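You operate a simulated robot arm through the tools that you are given. There is no shell and no other tool.

Carry out the task below with a simulated robot arm. There is one attempt and no reset: what you move stays moved.

Task
Spin the yellow ball and wipe the oil off its crown all round.
Fine: the knob was left at HIGH: turn it to LOW first, start the spinner with dry hands, hold the bench cloth on the crown till no oil shows, lay the cloth back, stop the spinner and let it stand. Touch the turning ball only through the folded cloth, from above; keep out of the splash ring. Drop, tip or break nothing, pinch no finger.
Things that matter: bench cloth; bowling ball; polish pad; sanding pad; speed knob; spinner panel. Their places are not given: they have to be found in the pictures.

Only the result counts: the job must be done as asked and must still hold three seconds after the hand-in. Knocking over, shifting, dropping, spilling or breaking anything else fails it. Flat cloth is picked up by pressing the open fingertips on it (5 to 10 N) and closing them slowly along it; thin cloth reads only 2 to 8 mm in the jaws.

Robot
A 6-joint arm with a two-finger parallel gripper, fixed in place. Base frame: the origin is at the foot of the arm, x ahead of it, y to its left, z up. Readings come in mm, rad, newtons and seconds.
With the tool pointing down near the work surface it reaches from about 220 to 400 mm from the base axis. Its first joint turns from -1.152 to 1.152 rad. Payload 2.9 kg.
Tool frame: the origin (TCP) lies between the finger pads and is the grasp point; the fingertips stand 30 mm ahead of it; z points along the fingers, y is the line along which they close. The gripper opens to 110 mm. The fingers are 20 mm wide and 10 mm thick; the gripper's body (48 by 112 mm) begins 55 mm behind the TCP.
Orientation is that of the tool frame in the base frame, as a unit quaternion [x, y, z, w]. With the fingers straight down and closing along the base's y, the tool's x points along the base's -x, its y along +y and its z along -z.

Tools
- The arm moves only by the tool servo_tool. Its argument "moves" is one flat list of numbers, 6 for each row, row after row: the shift along the tool's x, y, z in mm, then the turn, a rotation vector about the tool's x, y, z in rad. In form: [x, y, z, ax, ay, az, x, y, z, ax, ay, az, ...]. A call has 1 to 20 rows; each row shifts and turns the commanded pose from where the row before left it, along the tool's axes as they then stand. "hand" is the finger opening in mm, from 0 to 110, set as the call begins (left out, the last holds). A row lasts 0.2 s, in which the tool goes at most 50 mm and 0.15 rad; a call with a longer step from one row to the next is refused whole, and so is a gripper value outside its range. Where a pose cannot be reached the arm comes as near as it can. A force on the tool above 40 N (or 10 N above the force at the start of the call, whichever is more), or a blocked arm, ends the call early, and 0.2 s more pass. Each finger travels about 108 mm/s and halts on what it meets, pressing with about 29 N; the grip force reading is that of the motor and also rises with nothing between the fingers. The clock runs only during rows and for 0.2 s after the last one: add rows that do not move to give the fingers time. It gives the time, the measured TCP pose, the force on the tool (base axes), the opening and the grip force at its end, in the units of the frame above (readings bear some noise), with the torque about the TCP (base axes, N m) and any sound that the robot's microphone picked up, and new pictures: "views" is both (left out), scene, wrist or none.
- Cameras (640 x 400 px; columns grow to the right, rows downward): "scene" is fixed at [91.8, 451.4, 1374.3]; the picture's right is [-0.58, -0.82, 0.00], its down [-0.52, 0.37, -0.77] and it looks along [0.62, -0.44, -0.64] (base axes); focal length 289 px, centre (320, 200). "wrist" rides on the gripper at [72, 17, -103] in the tool frame; the picture's right is [-0.23, 0.97, 0.00], its down [-0.76, -0.18, -0.62] and it looks along [-0.61, -0.14, 0.78] (tool axes); focal length 222 px, centre (320, 200).
- locate(camera, pixels): for up to 12 pixels [column, row] of the newest picture of that camera ("zoom" is the newest enlarged one), the place [x, y, z] in the base frame of the surface seen there, good to about 3 mm. The clock stands still meanwhile.
- zoom(camera, box): a new picture of the part [left, top, right, bottom] of that camera's present view, enlarged. The clock stands still meanwhile.
- job_done(): hands the job in; it is judged then, once.

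Leave the gripper open and the arm clear of the work at the hand-in unless told otherwise.

The tools are called after "Request:" as a command line: name --argument value ..., lists and objects as JSON in quotes. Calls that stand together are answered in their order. servo_tool: Moves the arm, as the interface text tells. Its arguments: {"type":"object","properties":{"moves":{"type":"array","items":{"type":"number"}},"hand":{"type":"number"},"views":{"type":"string","enum":["both","scene","wrist","none"]}},"required":["moves"]} The other tools are called the same way: locate (camera, pixels) gives the place of the surface under pixels of a picture; zoom (camera, box) takes an enlarged picture of a part of a camera's view; job_done () hands the job in.

At the start:

```text
time: 0.0
eef_pos: [439.5, -112.4, 1137.0]
orientation: [0.0, 1.0, -0.001, 0.0]
ft_force: [0.3, -0.4, 0.2]
wrist_torque: [0.01, 0.01, 0.0]
gripper_width: 110.0
finger_force: 0.1
```

scene: 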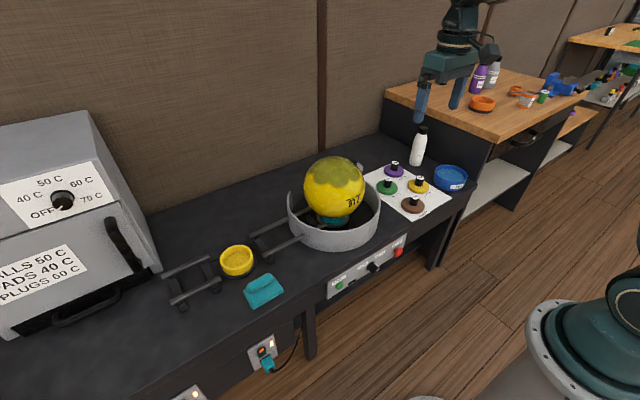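
wrist: 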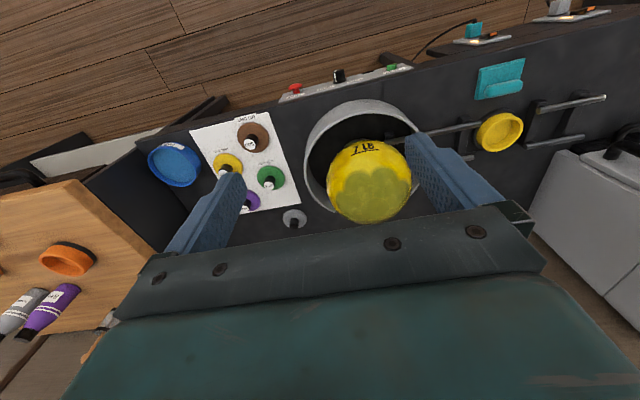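

I see the yellow ball in a splash ring at about (335,195) in the scene view, the spinner panel in front of it with green, black and red controls at about (340–400, 245–290), and a teal cloth at (263,290). I'll zoom in on the panel, the ball and the cloth before moving anything.

Request:
zoom --camera "scene" --box '[300, 220, 430, 310]'

Request:
zoom --camera "scene" --box '[220, 140, 400, 260]'

Request:
zoom --camera "scene" --box '[150, 230, 310, 400]'

Request:
zoom --camera "wrist" --box '[270, 40, 430, 140]'

Request:
locate --camera "scene" --pixels '[[340, 285], [373, 267], [398, 252], [263, 290], [250, 285], [278, 285], [335, 160], [335, 185], [290, 215], [378, 215], [320, 250], [237, 260]]'

```text
4.44 times, centred on (365, 265) of scene
```

zoom: 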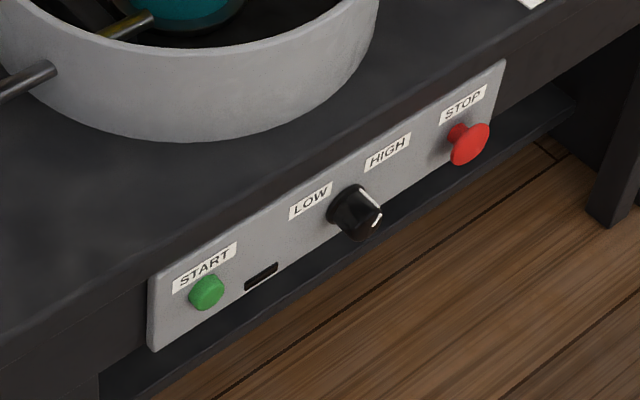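

```text
3.33 times, centred on (310, 200) of scene
```

zoom: 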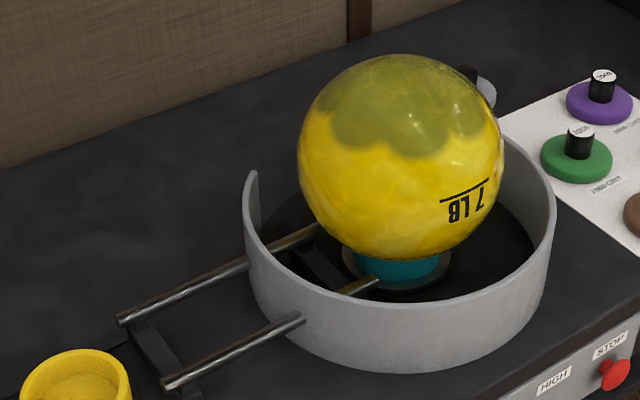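

```text
2.35 times, centred on (230, 315) of scene
```

zoom: 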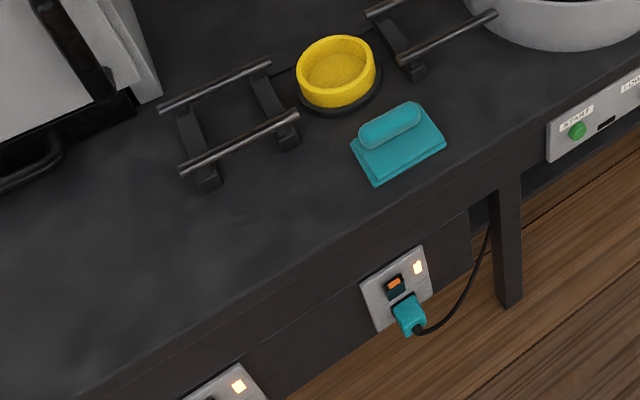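

```text
4.00 times, centred on (350, 90) of wrist
```

zoom: 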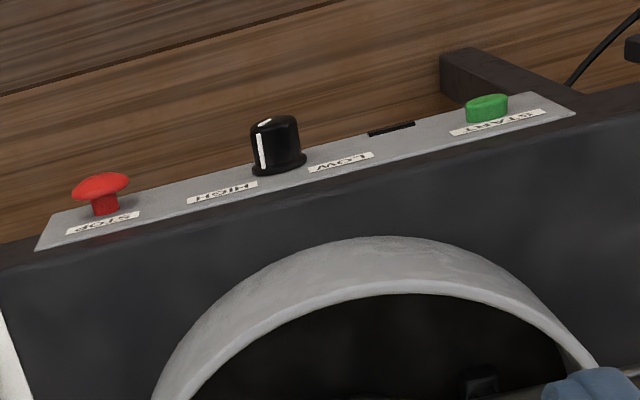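

```text
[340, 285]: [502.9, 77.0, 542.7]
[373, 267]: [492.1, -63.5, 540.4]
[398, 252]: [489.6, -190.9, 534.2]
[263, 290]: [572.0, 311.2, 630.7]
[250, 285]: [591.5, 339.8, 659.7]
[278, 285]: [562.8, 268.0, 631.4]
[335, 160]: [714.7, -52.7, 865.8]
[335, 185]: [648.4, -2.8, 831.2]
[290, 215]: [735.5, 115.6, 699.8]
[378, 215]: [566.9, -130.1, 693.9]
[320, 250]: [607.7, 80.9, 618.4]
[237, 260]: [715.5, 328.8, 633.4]
```

The panel is upright and faces the robot, with its knob pointer toward HIGH. START is on the left and STOP is on the right. The cloth is a folded pad with a raised roll on top. Next I'll measure these parts more closely from the enlarged pictures, starting with the panel.

Request:
zoom --camera "scene" --box '[325, 230, 415, 300]'

Request:
locate --camera "zoom" --pixels '[[80, 280], [150, 150], [200, 250], [350, 180], [420, 190], [450, 120], [540, 30], [520, 140], [590, 20], [250, 185], [390, 90], [500, 90]]'

```text
5.71 times, centred on (370, 265) of scene
```

zoom: 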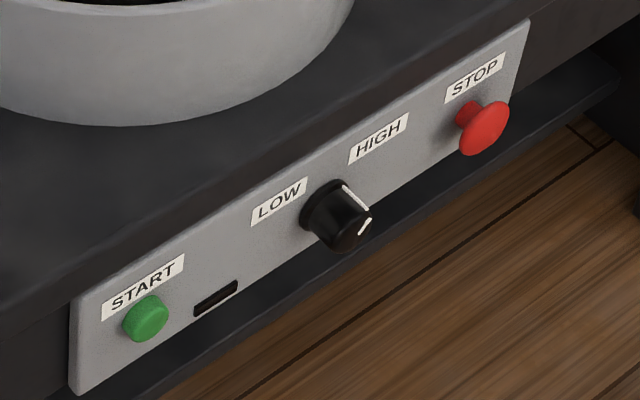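

```text
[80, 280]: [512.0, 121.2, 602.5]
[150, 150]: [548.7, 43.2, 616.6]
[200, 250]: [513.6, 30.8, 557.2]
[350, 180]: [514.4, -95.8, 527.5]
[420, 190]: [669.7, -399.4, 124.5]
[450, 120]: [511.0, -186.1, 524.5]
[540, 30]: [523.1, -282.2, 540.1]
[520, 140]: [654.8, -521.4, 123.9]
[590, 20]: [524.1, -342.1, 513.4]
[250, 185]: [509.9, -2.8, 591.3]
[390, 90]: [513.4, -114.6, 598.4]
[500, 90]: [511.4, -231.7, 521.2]
```

The panel face lies at about x=512 and is vertical. Next I'll pick out the START button (145,318), knob face (345,230), pointer line and STOP head (485,130) in this enlarged picture.

Request:
locate --camera "zoom" --pixels '[[140, 322], [148, 316], [155, 322], [345, 235], [360, 215], [365, 226], [350, 195], [330, 220], [488, 128], [480, 135], [495, 120], [340, 245]]'

Request:
zoom --camera "scene" --box '[364, 254, 382, 275]'

```text
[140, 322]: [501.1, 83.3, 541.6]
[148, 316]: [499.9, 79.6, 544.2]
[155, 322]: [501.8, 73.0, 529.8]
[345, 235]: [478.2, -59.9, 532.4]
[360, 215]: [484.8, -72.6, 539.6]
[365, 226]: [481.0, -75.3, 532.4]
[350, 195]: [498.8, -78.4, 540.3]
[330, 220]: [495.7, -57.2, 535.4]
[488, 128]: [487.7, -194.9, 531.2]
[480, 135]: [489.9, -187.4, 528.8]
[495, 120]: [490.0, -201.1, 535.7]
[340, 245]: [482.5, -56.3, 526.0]
```

```text
16.00 times, centred on (373, 264) of scene
```

zoom: 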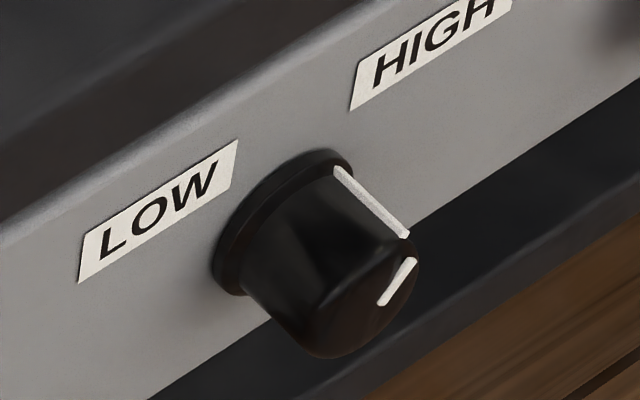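

The pointer line runs along the knob's upper right side, toward HIGH. I'll locate points on the knob's face, pointer and labels in this 16x picture.

Request:
locate --camera "zoom" --pixels '[[340, 300], [370, 300], [385, 300], [411, 262], [400, 245], [340, 172], [365, 285], [310, 340], [400, 300], [340, 350], [165, 215], [430, 50]]'

Request:
zoom --camera "wrist" --box '[320, 60, 360, 85]'

```text
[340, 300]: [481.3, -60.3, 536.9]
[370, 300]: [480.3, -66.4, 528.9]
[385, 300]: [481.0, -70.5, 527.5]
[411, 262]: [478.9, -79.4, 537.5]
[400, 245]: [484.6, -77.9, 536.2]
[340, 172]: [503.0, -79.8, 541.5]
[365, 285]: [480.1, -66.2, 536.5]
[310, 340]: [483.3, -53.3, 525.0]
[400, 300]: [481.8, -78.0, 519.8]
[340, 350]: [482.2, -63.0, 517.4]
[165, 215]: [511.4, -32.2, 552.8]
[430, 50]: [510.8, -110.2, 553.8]
```

```text
16.00 times, centred on (340, 72) of wrist
```

zoom: 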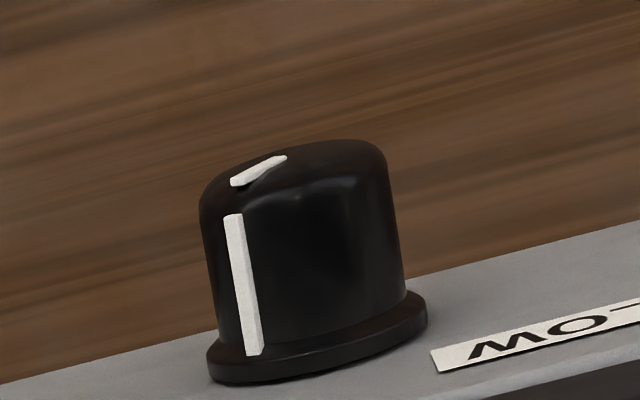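

The knob's axis looks to be near y=-70, z=528, with its face at x=481. Next I'll measure the ball, the ring and the cloth.

Request:
zoom --camera "scene" --box '[295, 150, 375, 230]'

Request:
locate --camera "scene" --pixels '[[334, 165], [334, 175], [334, 185], [334, 195], [334, 205], [315, 185], [350, 185], [315, 170], [350, 170], [325, 200], [345, 200], [358, 185]]'

Request:
zoom --camera "scene" --box '[235, 265, 295, 315]'

Request:
locate --camera "zoom" --pixels '[[100, 200], [220, 110], [300, 90], [360, 80], [420, 60], [180, 170], [400, 130], [490, 230], [200, 380], [90, 240], [330, 200], [250, 290]]'

```text
5.00 times, centred on (335, 190) of scene
```

zoom: 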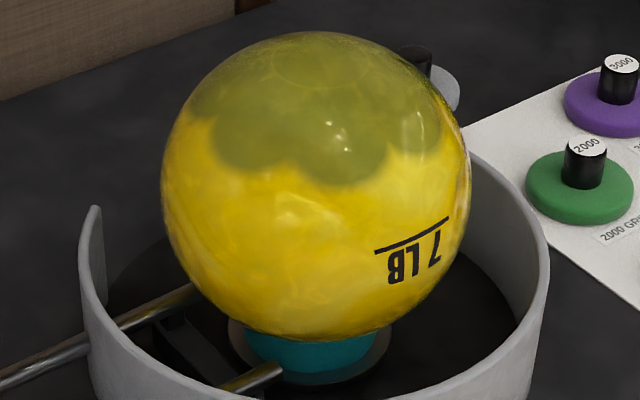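

```text
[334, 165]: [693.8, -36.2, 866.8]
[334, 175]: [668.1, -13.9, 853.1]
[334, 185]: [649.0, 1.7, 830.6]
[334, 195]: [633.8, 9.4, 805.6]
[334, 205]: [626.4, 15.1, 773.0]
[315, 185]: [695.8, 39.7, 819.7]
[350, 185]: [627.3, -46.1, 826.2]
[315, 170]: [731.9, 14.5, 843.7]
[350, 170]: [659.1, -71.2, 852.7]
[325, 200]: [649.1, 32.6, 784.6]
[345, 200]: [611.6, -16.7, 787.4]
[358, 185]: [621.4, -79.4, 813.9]
```

```text
8.00 times, centred on (265, 290) of scene
```

zoom: 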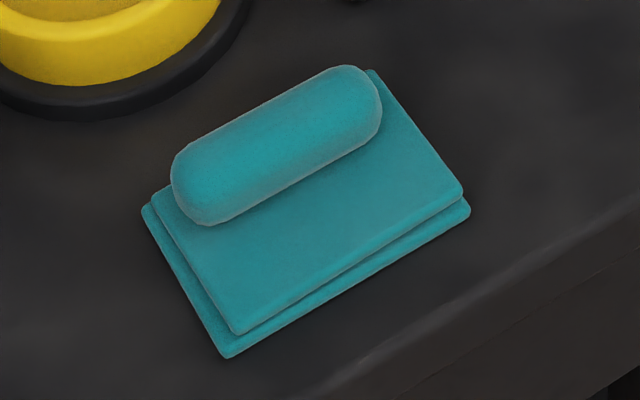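

```text
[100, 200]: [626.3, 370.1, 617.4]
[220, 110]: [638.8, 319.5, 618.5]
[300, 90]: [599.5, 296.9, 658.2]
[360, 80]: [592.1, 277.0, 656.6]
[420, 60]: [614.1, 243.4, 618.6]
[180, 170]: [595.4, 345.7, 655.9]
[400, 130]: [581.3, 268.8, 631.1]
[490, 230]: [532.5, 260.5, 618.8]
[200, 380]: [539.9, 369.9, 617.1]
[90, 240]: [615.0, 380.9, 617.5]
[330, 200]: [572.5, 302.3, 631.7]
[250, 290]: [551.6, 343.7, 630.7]
```

From the fitted points, the ball's centre is near (704,-46,768) with radius about 98, and its crown is near z=867. The cloth pad lies at about x 540–612, y 262–365, and its roll is about 28 mm thick. I'll measure the roll, the ring and the robot's own base more closely.

Request:
locate --camera "zoom" --pixels '[[270, 110], [280, 130], [285, 150], [290, 170], [180, 200], [200, 215], [375, 105], [350, 75], [240, 325], [455, 190], [160, 205], [375, 78]]'

Request:
locate --camera "scene" --pixels '[[540, 310], [560, 330], [600, 320], [630, 290], [425, 398], [300, 228], [320, 244], [350, 244], [372, 228], [378, 205], [288, 195], [417, 150]]'

```text
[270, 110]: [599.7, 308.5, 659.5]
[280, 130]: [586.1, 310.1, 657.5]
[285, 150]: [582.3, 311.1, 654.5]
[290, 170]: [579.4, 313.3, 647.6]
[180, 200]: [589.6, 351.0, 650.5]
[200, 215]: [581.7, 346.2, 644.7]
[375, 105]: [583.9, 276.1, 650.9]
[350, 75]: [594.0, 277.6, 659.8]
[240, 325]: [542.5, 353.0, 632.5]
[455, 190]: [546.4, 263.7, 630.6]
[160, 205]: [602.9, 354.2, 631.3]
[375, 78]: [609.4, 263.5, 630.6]
```

```text
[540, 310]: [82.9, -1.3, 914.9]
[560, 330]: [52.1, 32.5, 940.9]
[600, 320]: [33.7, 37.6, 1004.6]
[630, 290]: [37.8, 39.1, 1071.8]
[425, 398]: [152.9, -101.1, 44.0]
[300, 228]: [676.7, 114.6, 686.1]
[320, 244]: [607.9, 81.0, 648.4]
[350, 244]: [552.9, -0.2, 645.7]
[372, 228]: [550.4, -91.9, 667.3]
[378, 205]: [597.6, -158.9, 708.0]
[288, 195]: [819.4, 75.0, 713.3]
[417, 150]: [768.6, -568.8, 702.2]
```

The robot stands on a pedestal about 915 mm high, so its shoulder should be near z=1070. The ball and the cloth are far out for a tool pointing straight down. I'll locate points on the arm itself to judge link lengths before trying any poses.

Request:
zoom --camera "scene" --box '[400, 0, 520, 130]'

Request:
locate --camera "scene" --pixels '[[420, 118], [453, 105], [440, 75], [470, 70], [455, 55], [455, 40], [455, 25], [460, 10], [490, 50], [545, 320], [530, 345], [610, 300]]'

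```text
3.08 times, centred on (460, 65) of scene
```

zoom: 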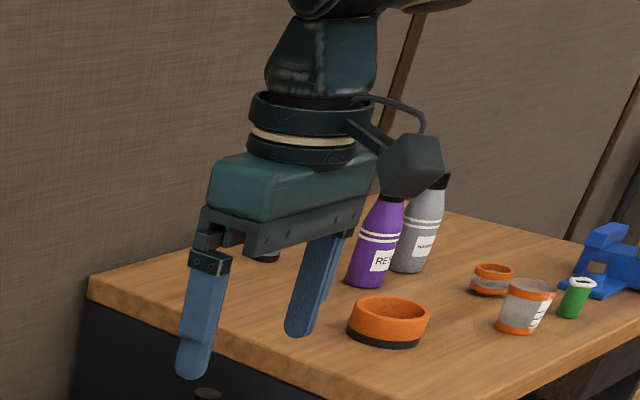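

```text
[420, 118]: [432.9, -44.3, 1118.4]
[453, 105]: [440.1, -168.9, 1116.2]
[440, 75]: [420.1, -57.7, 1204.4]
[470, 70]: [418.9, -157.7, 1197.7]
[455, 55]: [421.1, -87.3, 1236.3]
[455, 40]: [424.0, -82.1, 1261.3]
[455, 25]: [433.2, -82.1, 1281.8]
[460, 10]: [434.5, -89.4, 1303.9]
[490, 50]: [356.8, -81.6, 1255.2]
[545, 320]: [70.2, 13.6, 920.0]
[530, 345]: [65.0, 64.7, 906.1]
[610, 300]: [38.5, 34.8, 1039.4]
```

The gripper flange is about 135 mm behind the TCP. To test reach, I'll move down in free space, well in front of the bench at x=350, with the tool still pointing down.

Request:
servo_tool --moves '[11.25, 5.25, 37.5, 0, 0, 0, 11.25, 5.25, 37.5, 0, 0, 0, 11.25, 5.25, 37.5, 0, 0, 0, 11.25, 5.25, 37.5, 0, 0, 0, 11.25, 5.25, 37.5, 0, 0, 0, 11.25, 5.25, 37.5, 0, 0, 0, 11.25, 5.25, 37.5, 0, 0, 0, 11.25, 5.25, 37.5, 0, 0, 0]' --hand 60 --views "scene"

```text
time: 1.8
eef_pos: [353.1, -71.9, 832.9]
orientation: [-0.001, 1.0, 0.0, 0.0]
ft_force: [-0.2, 0.4, -0.2]
wrist_torque: [0.0, -0.01, -0.02]
gripper_width: 60.0
finger_force: 0.0
```

scene: 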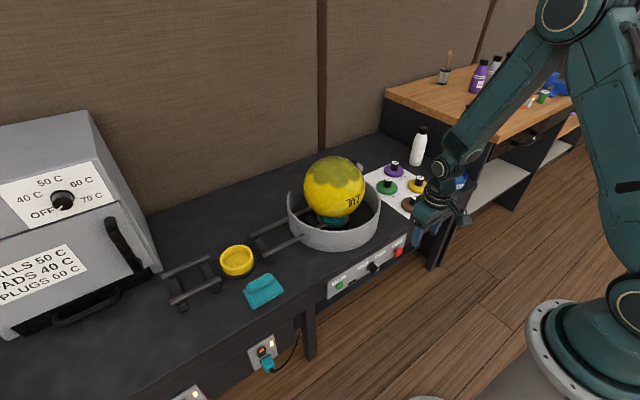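

The arm reached this pose easily, so it has longer links than I assumed. I'll move down and slightly forward to (400,-70,650), still in front of the bench edge, and begin pitching the tool up toward horizontal.

Request:
servo_tool --moves '[-11.75, 0.5, 45.75, 0, 0, 0, -11.75, 0.5, 45.75, 0, 0, 0, -11.75, 0.5, 45.75, 0, 0, 0, -11.75, 0.5, 45.75, 0, 0, 0, 0, 0, 0, 0, -0.15, 0, 0, 0, 0, 0, -0.15, 0, 0, 0, 0, 0, -0.15, 0, 0, 0, 0, 0, -0.15, 0, 0, 0, 0, 0, -0.15, 0]'

```text
time: 3.8
eef_pos: [398.0, -69.3, 653.5]
orientation: [0.001, 0.93, 0.0, 0.367]
ft_force: [-0.8, 0.3, 0.7]
wrist_torque: [0.02, 0.02, 0.0]
gripper_width: 60.1
finger_force: 0.0
```

scene: 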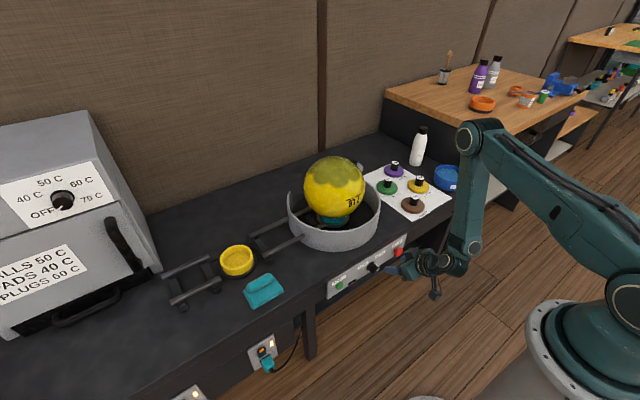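
wrist: 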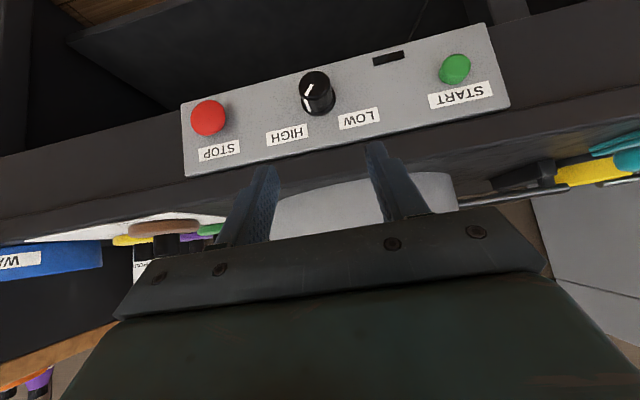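

The wrist view now shows the whole panel, with the knob at (317,95) and upside down from this camera. The arm follows well. I'll pitch the rest of the way to horizontal and then lower to the knob's height.

Request:
servo_tool --moves '[0, 0, 0, 0, -0.15, 0, 0, 0, 0, 0, -0.15, 0, 0, 0, 0, 0, -0.15, 0, 0, 0, 0, 0, -0.15, 0, 0, 0, 0, 0, -0.15, 0, 0, 0, 0, 0, -0.0708, 0, 40, 0, 0, 0, 0, 0, 40, 0, 0, 0, 0, 0, 40, 0, 0, 0, 0, 0]'

```text
time: 4.8
eef_pos: [481.4, -118.9, 626.8]
orientation: [0.003, 0.795, 0.004, 0.606]
ft_force: [-81.1, 8.8, 67.5]
wrist_torque: [-2.69, -1.42, -1.2]
gripper_width: 58.8
finger_force: 0.0
out of reach, approached as far as the arm can: row 2, 3, 4
stopped in row 4: the force on the tool passed its limit at 237 N (the readings are from after the stop); the commanded pose is now the measured one
```

scene: 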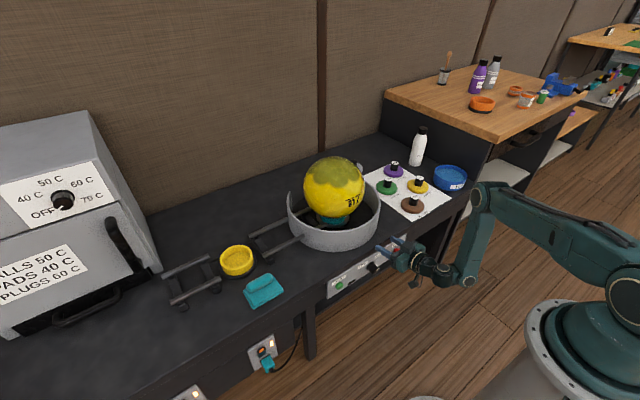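
wrist: 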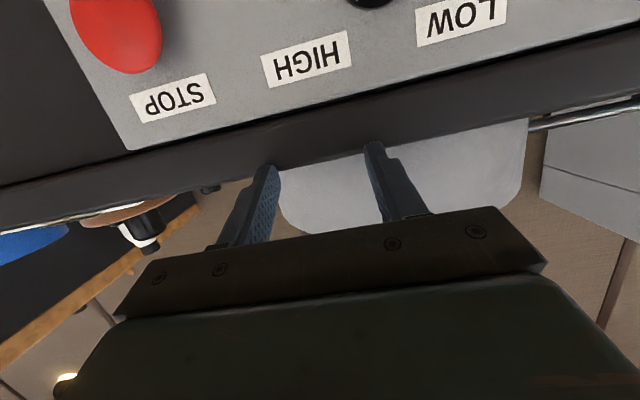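

The pose was out of reach so close to the base. The arm slid forward and its fingertips pressed the bench's front edge, stopping at (481,-119,627) with the tool 15° below horizontal. I'll back straight off along the tool axis in small steps.

Request:
servo_tool --moves '[0, 0, -10, 0, 0, 0, 0, 0, -10, 0, 0, 0]'

```text
time: 5.1
eef_pos: [482.0, -118.7, 626.7]
orientation: [0.004, 0.796, 0.006, 0.606]
ft_force: [-46.1, 5.6, 37.4]
wrist_torque: [-1.57, -0.77, -1.03]
gripper_width: 58.6
finger_force: 0.1
out of reach, approached as far as the arm can: row 1
stopped in row 1: the force on the tool passed its limit at 118 N (the readings are from after the stop); the commanded pose is now the measured one
```

scene: 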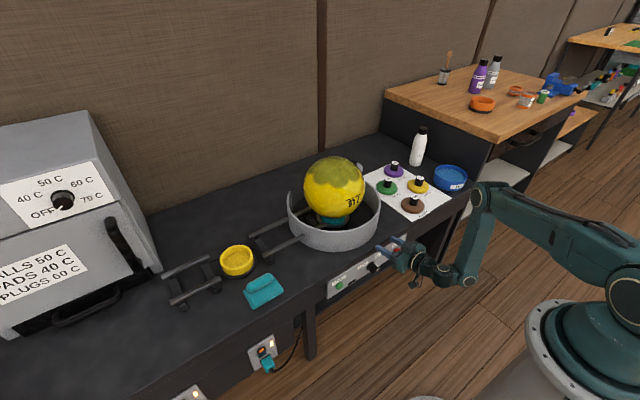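
wrist: 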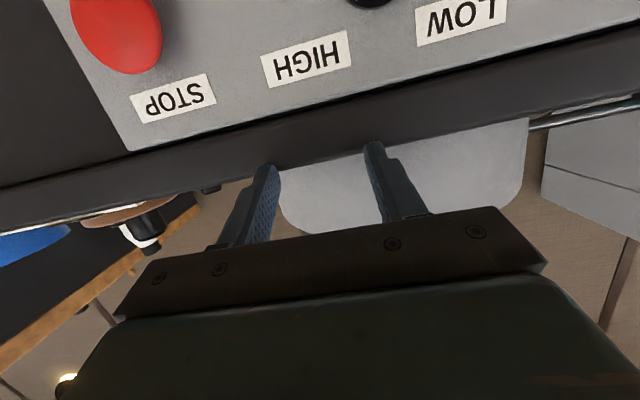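

Backing straight off is out of reach from this posture. The bench pushes the tool back and up, so I'll go straight up, which should still be reachable, and pitch slightly back down.

Request:
servo_tool --moves '[-9.6, 0, -2.7, 0, 0, 0]' --views "none"

```text
time: 5.5
eef_pos: [480.3, -119.9, 627.9]
orientation: [0.007, 0.798, 0.006, 0.602]
ft_force: [-24.9, 3.7, 20.6]
wrist_torque: [-0.73, -0.37, -0.79]
gripper_width: 58.0
finger_force: 0.0
out of reach, approached as far as the arm can: row 1
stopped in row 1: the force on the tool passed its limit at 72 N (the readings are from after the stop); the commanded pose is now the measured one
```

That is still out of reach, although the force dropped. Now I'll pitch back toward down by 0.15 rad and lift at the same time, to move toward the earlier reachable posture.

Request:
servo_tool --moves '[-12, 0, -5, 0, 0.12, 0]' --views "none"

```text
time: 5.9
eef_pos: [480.7, -118.7, 639.9]
orientation: [0.003, 0.833, 0.006, 0.553]
ft_force: [-0.4, 0.3, 0.2]
wrist_torque: [0.0, 0.0, 0.0]
gripper_width: 60.0
finger_force: 0.1
```

Contact is released and the force reads zero at (481,-119,640), pitched 23° below horizontal. I'll now retreat from the bench edge while pitching back down, toward the posture I know is reachable.

Request:
servo_tool --moves '[5.9, 0, -13.8, 0, 0.1, 0, 7.2, 0, -13.2, 0, 0.1, 0, 8.5, 0, -12.4, 0, 0.1, 0, 9.6, 0, -11.5, 0, 0, 0]'

```text
time: 6.9
eef_pos: [419.8, -118.6, 638.2]
orientation: [0.002, 0.906, 0.007, 0.422]
ft_force: [-0.8, -0.7, 0.0]
wrist_torque: [-0.01, -0.02, -0.02]
gripper_width: 59.9
finger_force: 0.2
```

scene: 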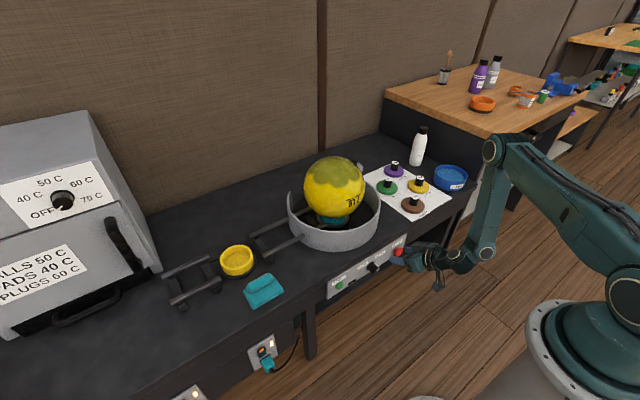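
wrist: 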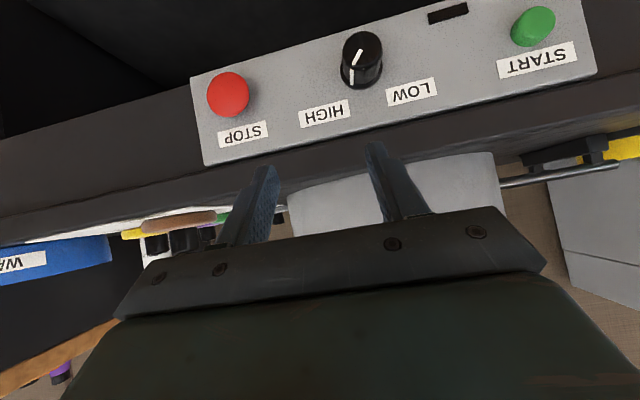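

I'm clear again at (420,-119,638) with 40° of downward pitch. I'll look at the arm's joints and locate them to learn where the reach limit comes from.

Request:
zoom --camera "scene" --box '[380, 120, 640, 330]'

Request:
locate --camera "scene" --pixels '[[491, 150], [487, 200], [480, 240], [485, 255], [462, 265], [440, 250], [427, 253], [410, 257], [437, 287], [625, 290], [560, 200], [438, 270]]'

```text
1.90 times, centred on (510, 225) of scene
```

zoom: 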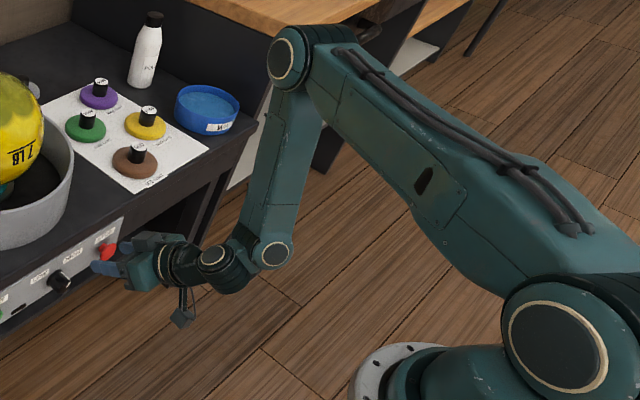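

```text
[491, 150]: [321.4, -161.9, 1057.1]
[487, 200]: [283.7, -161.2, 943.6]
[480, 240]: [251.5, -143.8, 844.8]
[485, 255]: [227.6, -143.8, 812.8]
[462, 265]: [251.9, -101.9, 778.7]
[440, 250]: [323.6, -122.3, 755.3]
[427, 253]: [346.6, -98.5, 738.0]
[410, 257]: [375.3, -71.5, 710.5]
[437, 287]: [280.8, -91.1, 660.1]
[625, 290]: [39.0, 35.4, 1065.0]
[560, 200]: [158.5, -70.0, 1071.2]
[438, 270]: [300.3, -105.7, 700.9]
```

The posture geometry suggests a wrist flexion limit. A near-horizontal tool should be feasible at the knob itself, lower and farther out. From this wrist view I'll measure the knob at (362,58) closely, including its diameter and pointer angle.

Request:
zoom --camera "wrist" --box '[320, 20, 410, 100]'

Request:
locate --camera "zoom" --pixels '[[250, 110], [270, 85], [300, 70], [320, 130], [345, 100], [235, 130], [360, 130], [280, 160], [260, 180], [340, 190], [420, 220], [200, 330]]'

```text
5.00 times, centred on (365, 60) of wrist
```

zoom: 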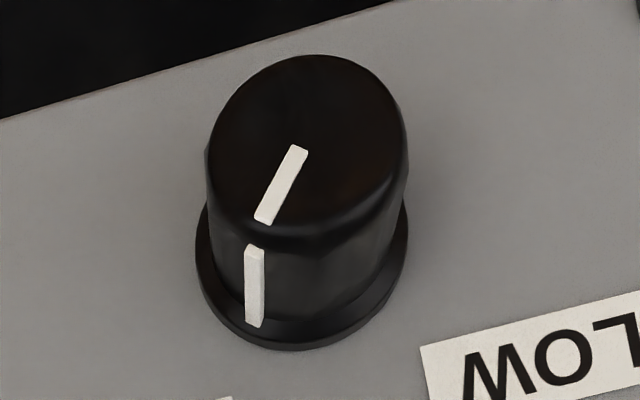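

```text
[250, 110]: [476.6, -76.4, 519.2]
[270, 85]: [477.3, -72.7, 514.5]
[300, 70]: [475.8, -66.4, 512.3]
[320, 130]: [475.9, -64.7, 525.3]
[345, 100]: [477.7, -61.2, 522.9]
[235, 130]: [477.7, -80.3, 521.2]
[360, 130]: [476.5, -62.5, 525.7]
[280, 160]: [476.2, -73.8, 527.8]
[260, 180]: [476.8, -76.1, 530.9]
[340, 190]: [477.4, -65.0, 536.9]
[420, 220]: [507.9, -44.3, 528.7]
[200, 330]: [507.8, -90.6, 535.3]
```

The knob's face is at x≈477, its axis at y≈-69.5, z≈525, and its diameter about 37 mm. The pointer is about 30–45° right of vertical, toward HIGH. I'll go down in front of it to (430,-70,545), keeping the 40° pitch for now.

Request:
servo_tool --moves '[21.6, 16.33, 22.5, 0, 0, 0, 21.6, 16.33, 22.5, 0, 0, 0, 21.6, 16.33, 22.5, 0, 0, 0, 0, 0, 0, 0, -0.13, 0]' --views "none"

```text
time: 7.9
eef_pos: [431.8, -70.3, 547.5]
orientation: [0.003, 0.876, 0.007, 0.482]
ft_force: [0.6, 0.2, 0.4]
wrist_torque: [0.01, -0.01, 0.02]
gripper_width: 60.1
finger_force: 0.1
```

At (432,-70,547) pitched 32° down with no reach warning. Continuing to pitch up in two small steps.

Request:
servo_tool --moves '[0, 0, 0, 0, -0.1, 0, 0, 0, 0, 0, -0.1, 0]' --views "wrist"

```text
time: 8.5
eef_pos: [434.2, -71.2, 544.3]
orientation: [0.003, 0.825, 0.007, 0.565]
ft_force: [0.4, -0.2, 0.6]
wrist_torque: [0.0, -0.02, 0.0]
gripper_width: 59.9
finger_force: 0.0
out of reach, approached as far as the arm can: row 2
```

wrist: 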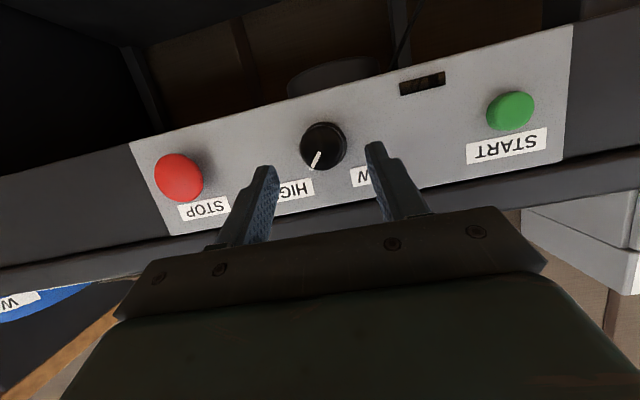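

The pitch-up stopped at the limit at 21° down, and the arm only drifted 3 mm. Farther out there is more wrist room. The fingers straddle the knob laterally, with the knob at (322,147) between the fingers, so I'll advance 20 mm toward it and see if the limit relaxes.

Request:
servo_tool --moves '[-3.6, 1, 23.3, 0, 0, 0, 0, 0, 0, 0, 0, 0]' --views "wrist"

```text
time: 9.1
eef_pos: [458.4, -69.4, 539.0]
orientation: [0.005, 0.825, 0.005, 0.565]
ft_force: [-0.4, 0.1, 0.3]
wrist_torque: [-0.02, 0.01, -0.01]
gripper_width: 60.0
finger_force: 0.0
```

wrist: 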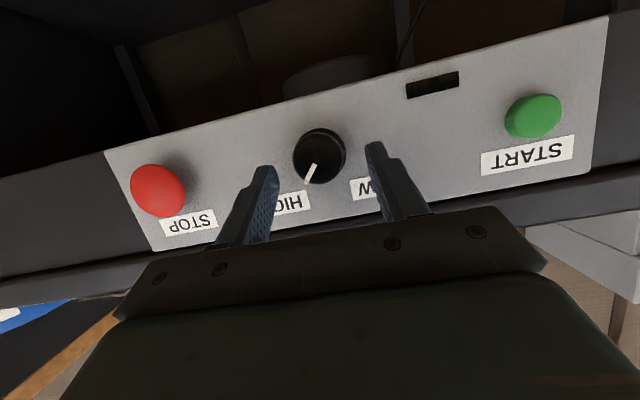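

At (458,-69,539) with no warning. I'll try a small pitch-up of 0.08 rad here.

Request:
servo_tool --moves '[0, 0, 0, 0, -0.08, 0, 0, 0, 0, 0, 0, 0]' --views "wrist"

```text
time: 9.7
eef_pos: [461.1, -70.4, 545.9]
orientation: [0.003, 0.802, 0.007, 0.597]
ft_force: [0.4, -1.2, -0.1]
wrist_torque: [0.05, -0.01, -0.04]
gripper_width: 59.8
finger_force: 0.1
out of reach, approached as far as the arm can: row 1
```

wrist: 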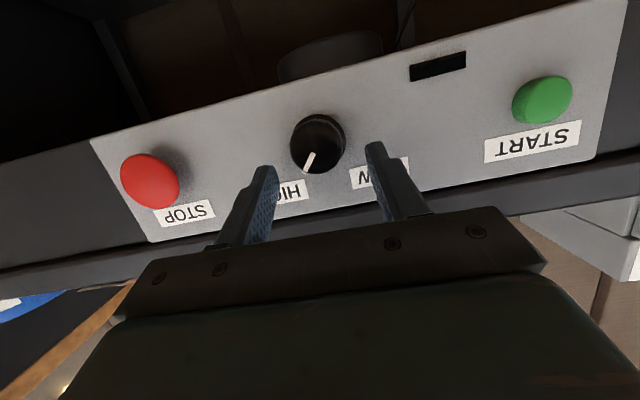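

The limit here is about 17° below horizontal, which is close enough to grip the round knob between fingers closing sideways. I'll centre on the knob, aiming for TCP (466,-69.5,532). Then I'll pre-roll the tool +0.5 rad, since the knob will turn the negative way about the tool axis to go from HIGH to LOW. The fingers stay open at 64 mm.

Request:
servo_tool --moves '[10.6, 0.9, 8.8, 0, 0, 0, 0, 0, 0, 0, 0, 0]' --hand 64 --views "wrist"

```text
time: 10.3
eef_pos: [470.8, -70.0, 538.0]
orientation: [0.005, 0.802, 0.005, 0.598]
ft_force: [0.2, -0.8, 0.7]
wrist_torque: [0.01, -0.05, -0.01]
gripper_width: 63.9
finger_force: 0.1
out of reach, approached as far as the arm can: row 1
```

wrist: 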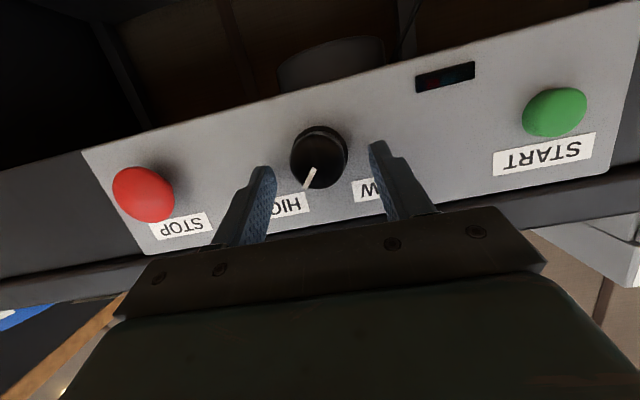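

The limit pushed it to (471,-70,538). I'll accept a bit more tilt, about 22° down, which allows the lower position. I'm moving to about (466,-69.5,533) with pitch 112°.

Request:
servo_tool --moves '[5.7, 0.5, -3.3, 0, 0.1, 0, 0, 0, 0, 0, 0, 0]' --views "wrist"

```text
time: 10.9
eef_pos: [465.4, -69.3, 533.8]
orientation: [0.004, 0.831, 0.006, 0.557]
ft_force: [-0.1, 1.0, -0.3]
wrist_torque: [-0.01, 0.01, 0.0]
gripper_width: 64.0
finger_force: 0.0
```

wrist: 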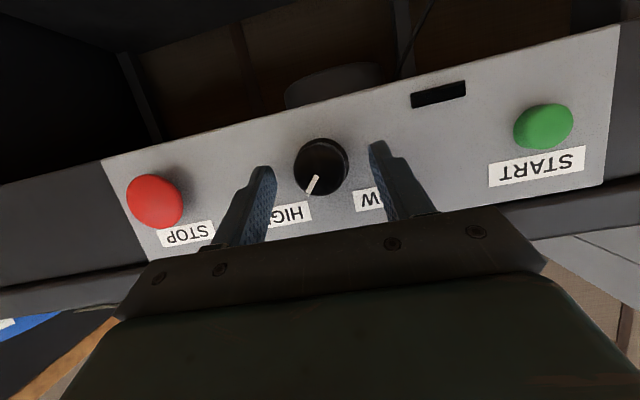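

No warning now, and the fingertips at about (265,170) and (376,145) straddle the knob at (320,165). I'll check the knob's position again from here before rolling and gripping.

Request:
zoom --camera "wrist" --box '[240, 110, 400, 230]'

Request:
locate --camera "wrist" --pixels '[[320, 170], [312, 170], [330, 170], [320, 160], [320, 180], [313, 185], [265, 170], [376, 146], [300, 180], [340, 175], [320, 145], [280, 150]]'

```text
3.33 times, centred on (320, 170) of wrist
```

zoom: 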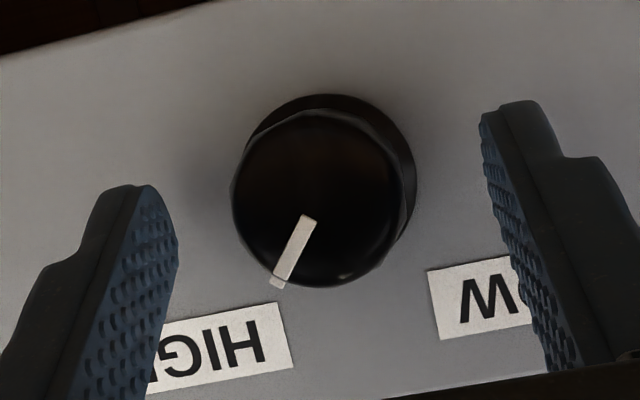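

```text
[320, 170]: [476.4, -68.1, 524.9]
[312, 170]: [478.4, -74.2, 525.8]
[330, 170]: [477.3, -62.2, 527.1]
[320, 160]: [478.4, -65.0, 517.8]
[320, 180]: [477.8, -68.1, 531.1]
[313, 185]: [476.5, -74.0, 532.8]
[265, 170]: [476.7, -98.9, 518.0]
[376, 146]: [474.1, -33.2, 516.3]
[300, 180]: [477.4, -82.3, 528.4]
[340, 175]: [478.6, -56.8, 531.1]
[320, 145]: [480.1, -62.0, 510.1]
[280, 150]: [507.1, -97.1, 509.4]
```

The knob face centre is at (477,-69,525), its radius about 16 mm, and the pointer about 38° right of vertical. The tool axis crosses the knob axis mid-grip. Now I'll pre-roll +0.5 rad about the tool axis with the fingers still open.

Request:
servo_tool --moves '[0, 0, 0, 0, 0, 0.125, 0, 0, 0, 0, 0, 0.125, 0, 0, 0, 0, 0, 0.125, 0, 0, 0, 0, 0, 0.125, 0, 0, 0, 0, 0, 0]' --views "wrist"

```text
time: 12.1
eef_pos: [465.5, -69.8, 532.7]
orientation: [0.21, 0.803, 0.144, 0.539]
ft_force: [-0.4, -0.6, 0.7]
wrist_torque: [-0.01, -0.04, 0.02]
gripper_width: 64.1
finger_force: 0.1
```

wrist: 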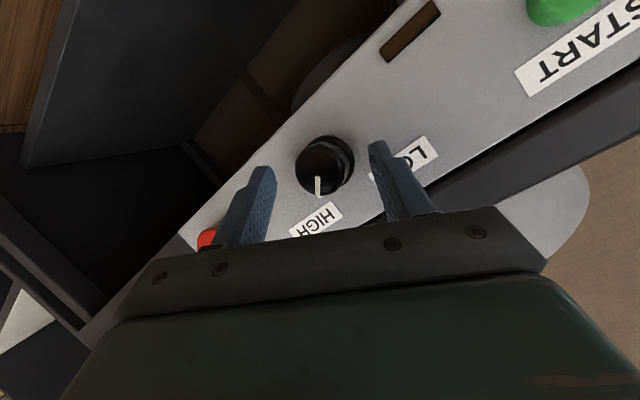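

The roll is done without contact. Now I'll close the fingers on the knob.

Request:
servo_tool --moves '[0, 0, 0, 0, 0, 0, 0, 0, 0, 0, 0, 0, 0, 0, 0, 0, 0, 0]' --hand 20 --views "wrist"

```text
time: 12.9
eef_pos: [465.3, -69.6, 534.5]
orientation: [0.21, 0.803, 0.145, 0.538]
ft_force: [-1.7, 4.8, 6.4]
wrist_torque: [0.03, -0.61, 0.62]
gripper_width: 35.3
finger_force: 44.1
```

wrist: 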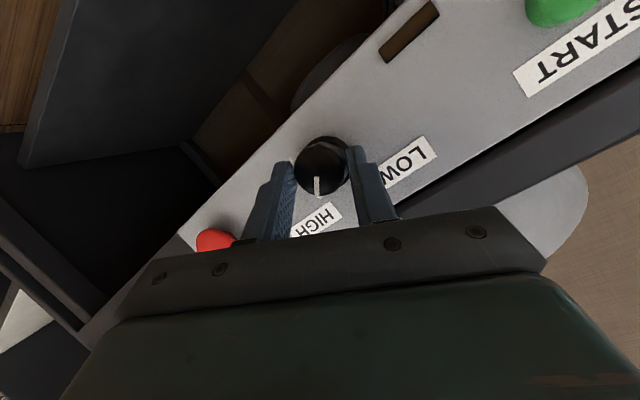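

The knob is gripped at 35.3 mm with only small side forces. Next I'll turn −0.5 rad about the tool axis slowly and check.

Request:
servo_tool --moves '[0, 0, 0, 0, 0, -0.1, 0, 0, 0, 0, 0, -0.1, 0, 0, 0, 0, 0, -0.1, 0, 0, 0, 0, 0, -0.1, 0, 0, 0, 0, 0, -0.1]' --views "wrist"

```text
time: 14.1
eef_pos: [464.4, -70.0, 534.1]
orientation: [0.004, 0.831, 0.005, 0.557]
ft_force: [2.1, 0.9, -5.3]
wrist_torque: [0.01, 0.18, -0.58]
gripper_width: 32.8
finger_force: 44.4
```

wrist: 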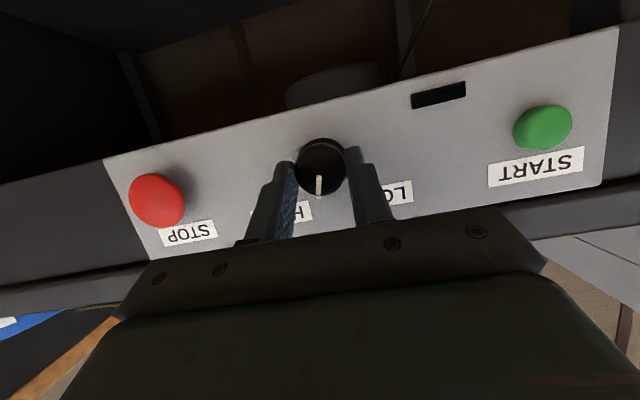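

The pointer turned with the fingers and now points nearly straight up on the panel. Continuing another −0.5 rad.

Request:
servo_tool --moves '[0, 0, 0, 0, 0, -0.1, 0, 0, 0, 0, 0, -0.1, 0, 0, 0, 0, 0, -0.1, 0, 0, 0, 0, 0, -0.1, 0, 0, 0, 0, 0, -0.1]' --views "wrist"

```text
time: 15.3
eef_pos: [464.7, -70.3, 533.4]
orientation: [-0.201, 0.805, -0.134, 0.542]
ft_force: [-16.1, -15.2, 8.2]
wrist_torque: [-0.11, 0.49, -1.7]
gripper_width: 35.5
finger_force: 45.4
```

wrist: 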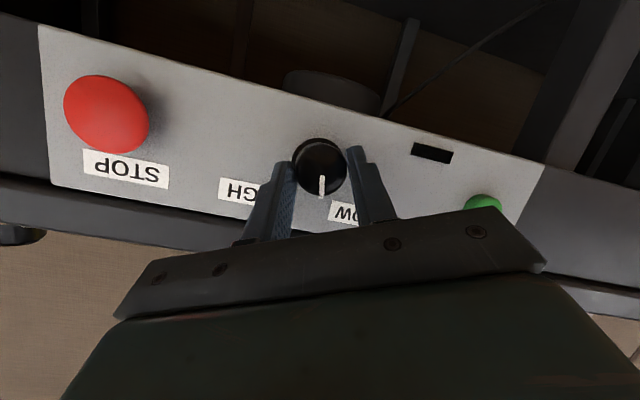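

The pointer has passed vertical and is heading toward LOW. Side force is growing because of the tilt, so I'll release, roll back to +0.4 rad and take a second grip.

Request:
servo_tool --moves '[0, 0, 0, 0, 0, 0, 0, 0, 0, 0, 0, 0]' --hand 64 --views "wrist"

Request:
zoom --camera "wrist" --box '[200, 100, 440, 260]'

```text
time: 15.9
eef_pos: [465.1, -68.0, 534.3]
orientation: [-0.202, 0.805, -0.132, 0.542]
ft_force: [0.4, -0.4, -0.1]
wrist_torque: [0.0, 0.01, 0.0]
gripper_width: 64.1
finger_force: 0.0
```

wrist: 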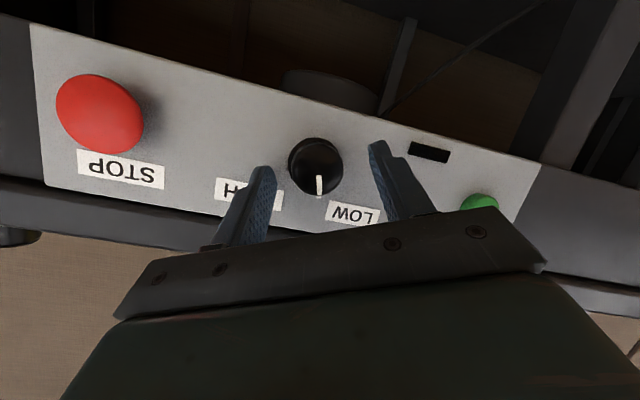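

```text
2.50 times, centred on (320, 180) of wrist
```

zoom: 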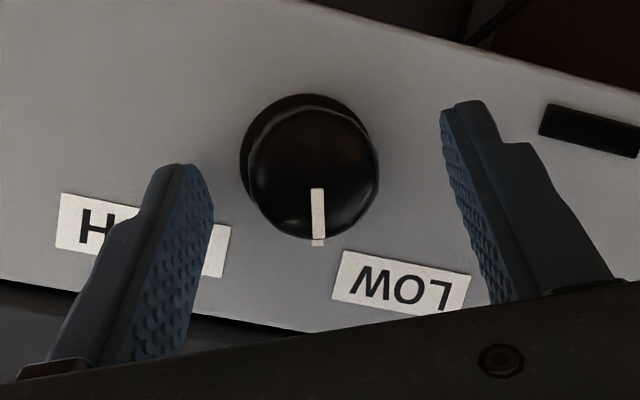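

The pointer is now about 15–20° past vertical on the LOW side. I'll roll back +0.8 rad with the fingers open, then regrip.

Request:
servo_tool --moves '[0, 0, 0, 0, 0, 0.14, 0, 0, 0, 0, 0, 0.14, 0, 0, 0, 0, 0, 0.14, 0, 0, 0, 0, 0, 0.14, 0, 0, 0, 0, 0, 0.14, 0, 0, 0, 0, 0, 0.1, 0, 0, 0, 0, 0, 0]' --views "wrist"

```text
time: 17.5
eef_pos: [465.0, -70.1, 533.8]
orientation: [0.129, 0.82, 0.09, 0.55]
ft_force: [0.2, -0.3, 0.0]
wrist_torque: [0.02, 0.0, -0.01]
gripper_width: 63.9
finger_force: 0.1
```

wrist: 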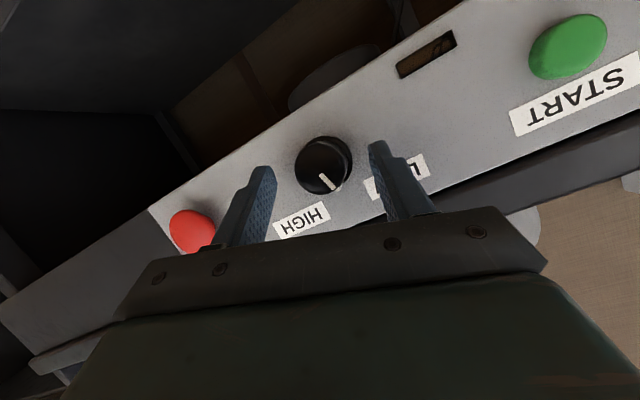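

Regripping the knob, then turning −0.4 rad.

Request:
servo_tool --moves '[0, 0, 0, 0, 0, 0, 0, 0, 0, 0, 0, 0, 0, 0, 0, 0, 0, 0, 0, 0, 0, 0, 0, -0.1, 0, 0, 0, 0, 0, -0.1, 0, 0, 0, 0, 0, -0.1, 0, 0, 0, 0, 0, -0.1]' --hand 20 --views "wrist"

Request:
zoom --camera "wrist" --box '[200, 100, 440, 260]'

```text
time: 19.1
eef_pos: [464.7, -69.0, 533.4]
orientation: [-0.037, 0.829, -0.024, 0.557]
ft_force: [1.0, 3.7, 1.2]
wrist_torque: [0.04, -0.26, -1.11]
gripper_width: 33.7
finger_force: 44.9
```

wrist: 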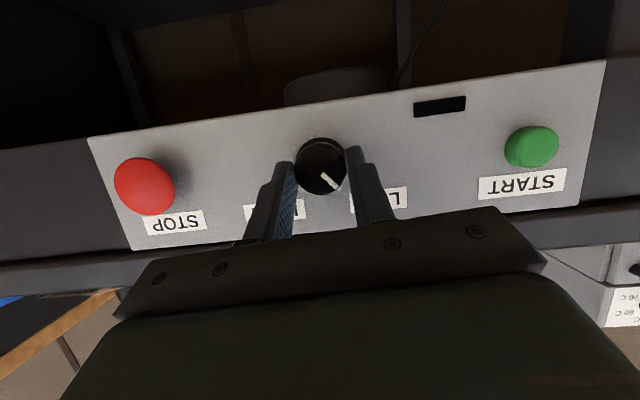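

```text
2.50 times, centred on (320, 180) of wrist
```

zoom: 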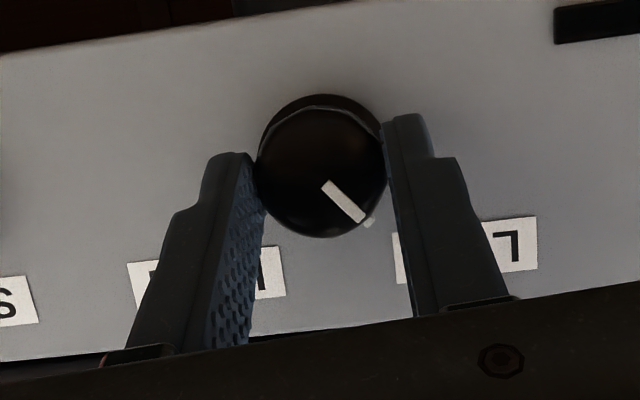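

The pointer is now about 40° left of vertical, mirroring its HIGH position. I'll nudge −0.1 rad more to learn whether there is a stop here.

Request:
servo_tool --moves '[0, 0, 0, 0, 0, -0.05, 0, 0, 0, 0, 0, -0.05, 0, 0, 0, 0, 0, 0]' --views "wrist"

Request:
zoom --camera "wrist" --box '[200, 100, 440, 260]'

```text
time: 19.9
eef_pos: [464.9, -70.5, 534.0]
orientation: [-0.079, 0.826, -0.05, 0.555]
ft_force: [-3.4, -5.4, -0.4]
wrist_torque: [0.62, 0.12, -0.78]
gripper_width: 34.4
finger_force: 44.7
```

wrist: 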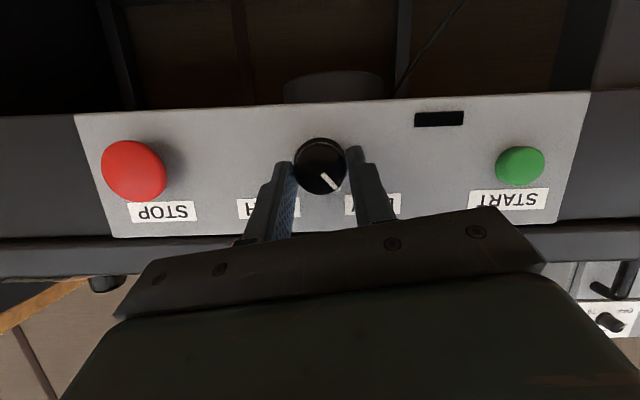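

```text
2.50 times, centred on (320, 180) of wrist
```

zoom: 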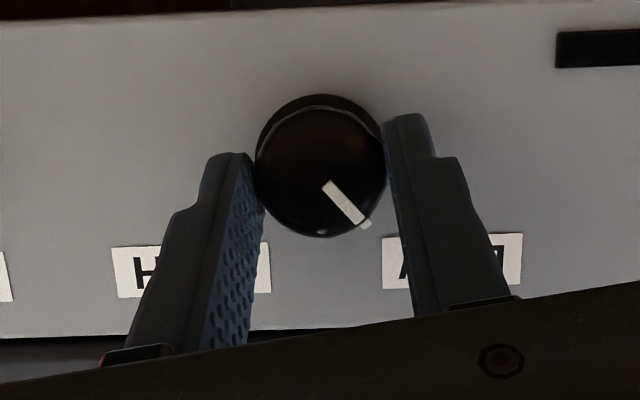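

The pointer now sits about 43° left, and a clear resisting torque of +0.62 N·m about the knob axis appeared. The knob has met its LOW stop, so I'll release it.

Request:
servo_tool --moves '[0, 0, 0, 0, 0, 0, 0, 0, 0, 0, 0, 0, 0, 0, 0, 0, 0, 0]' --hand 64 --views "both"

Request:
zoom --camera "wrist" --box '[200, 100, 440, 260]'

```text
time: 20.7
eef_pos: [464.9, -69.2, 535.3]
orientation: [-0.08, 0.826, -0.049, 0.555]
ft_force: [-0.4, -0.3, 0.7]
wrist_torque: [0.01, -0.02, 0.01]
gripper_width: 64.1
finger_force: 0.0
```

scene: 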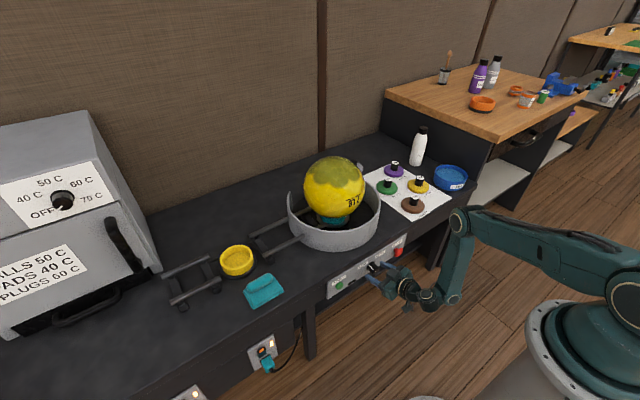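
wrist: 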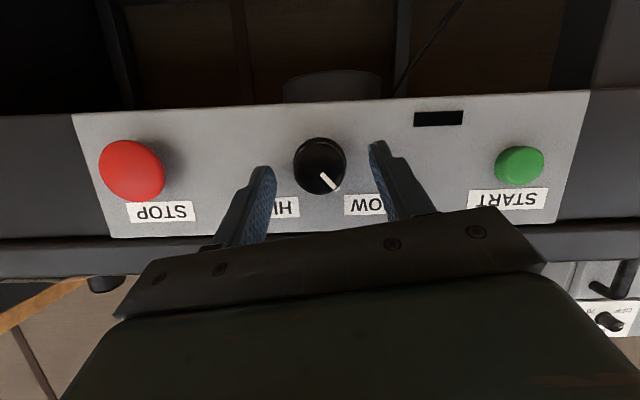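

```text
2.50 times, centred on (320, 180) of wrist
```

zoom: 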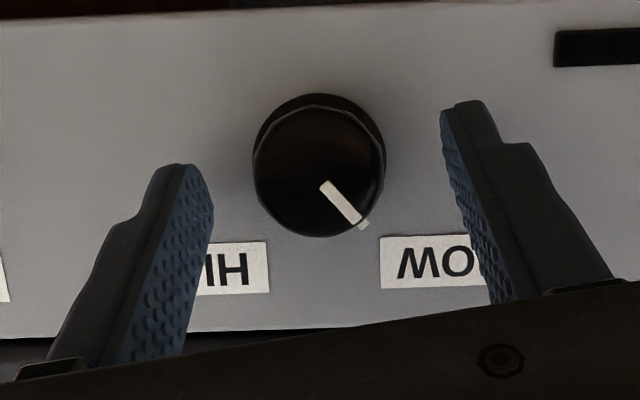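

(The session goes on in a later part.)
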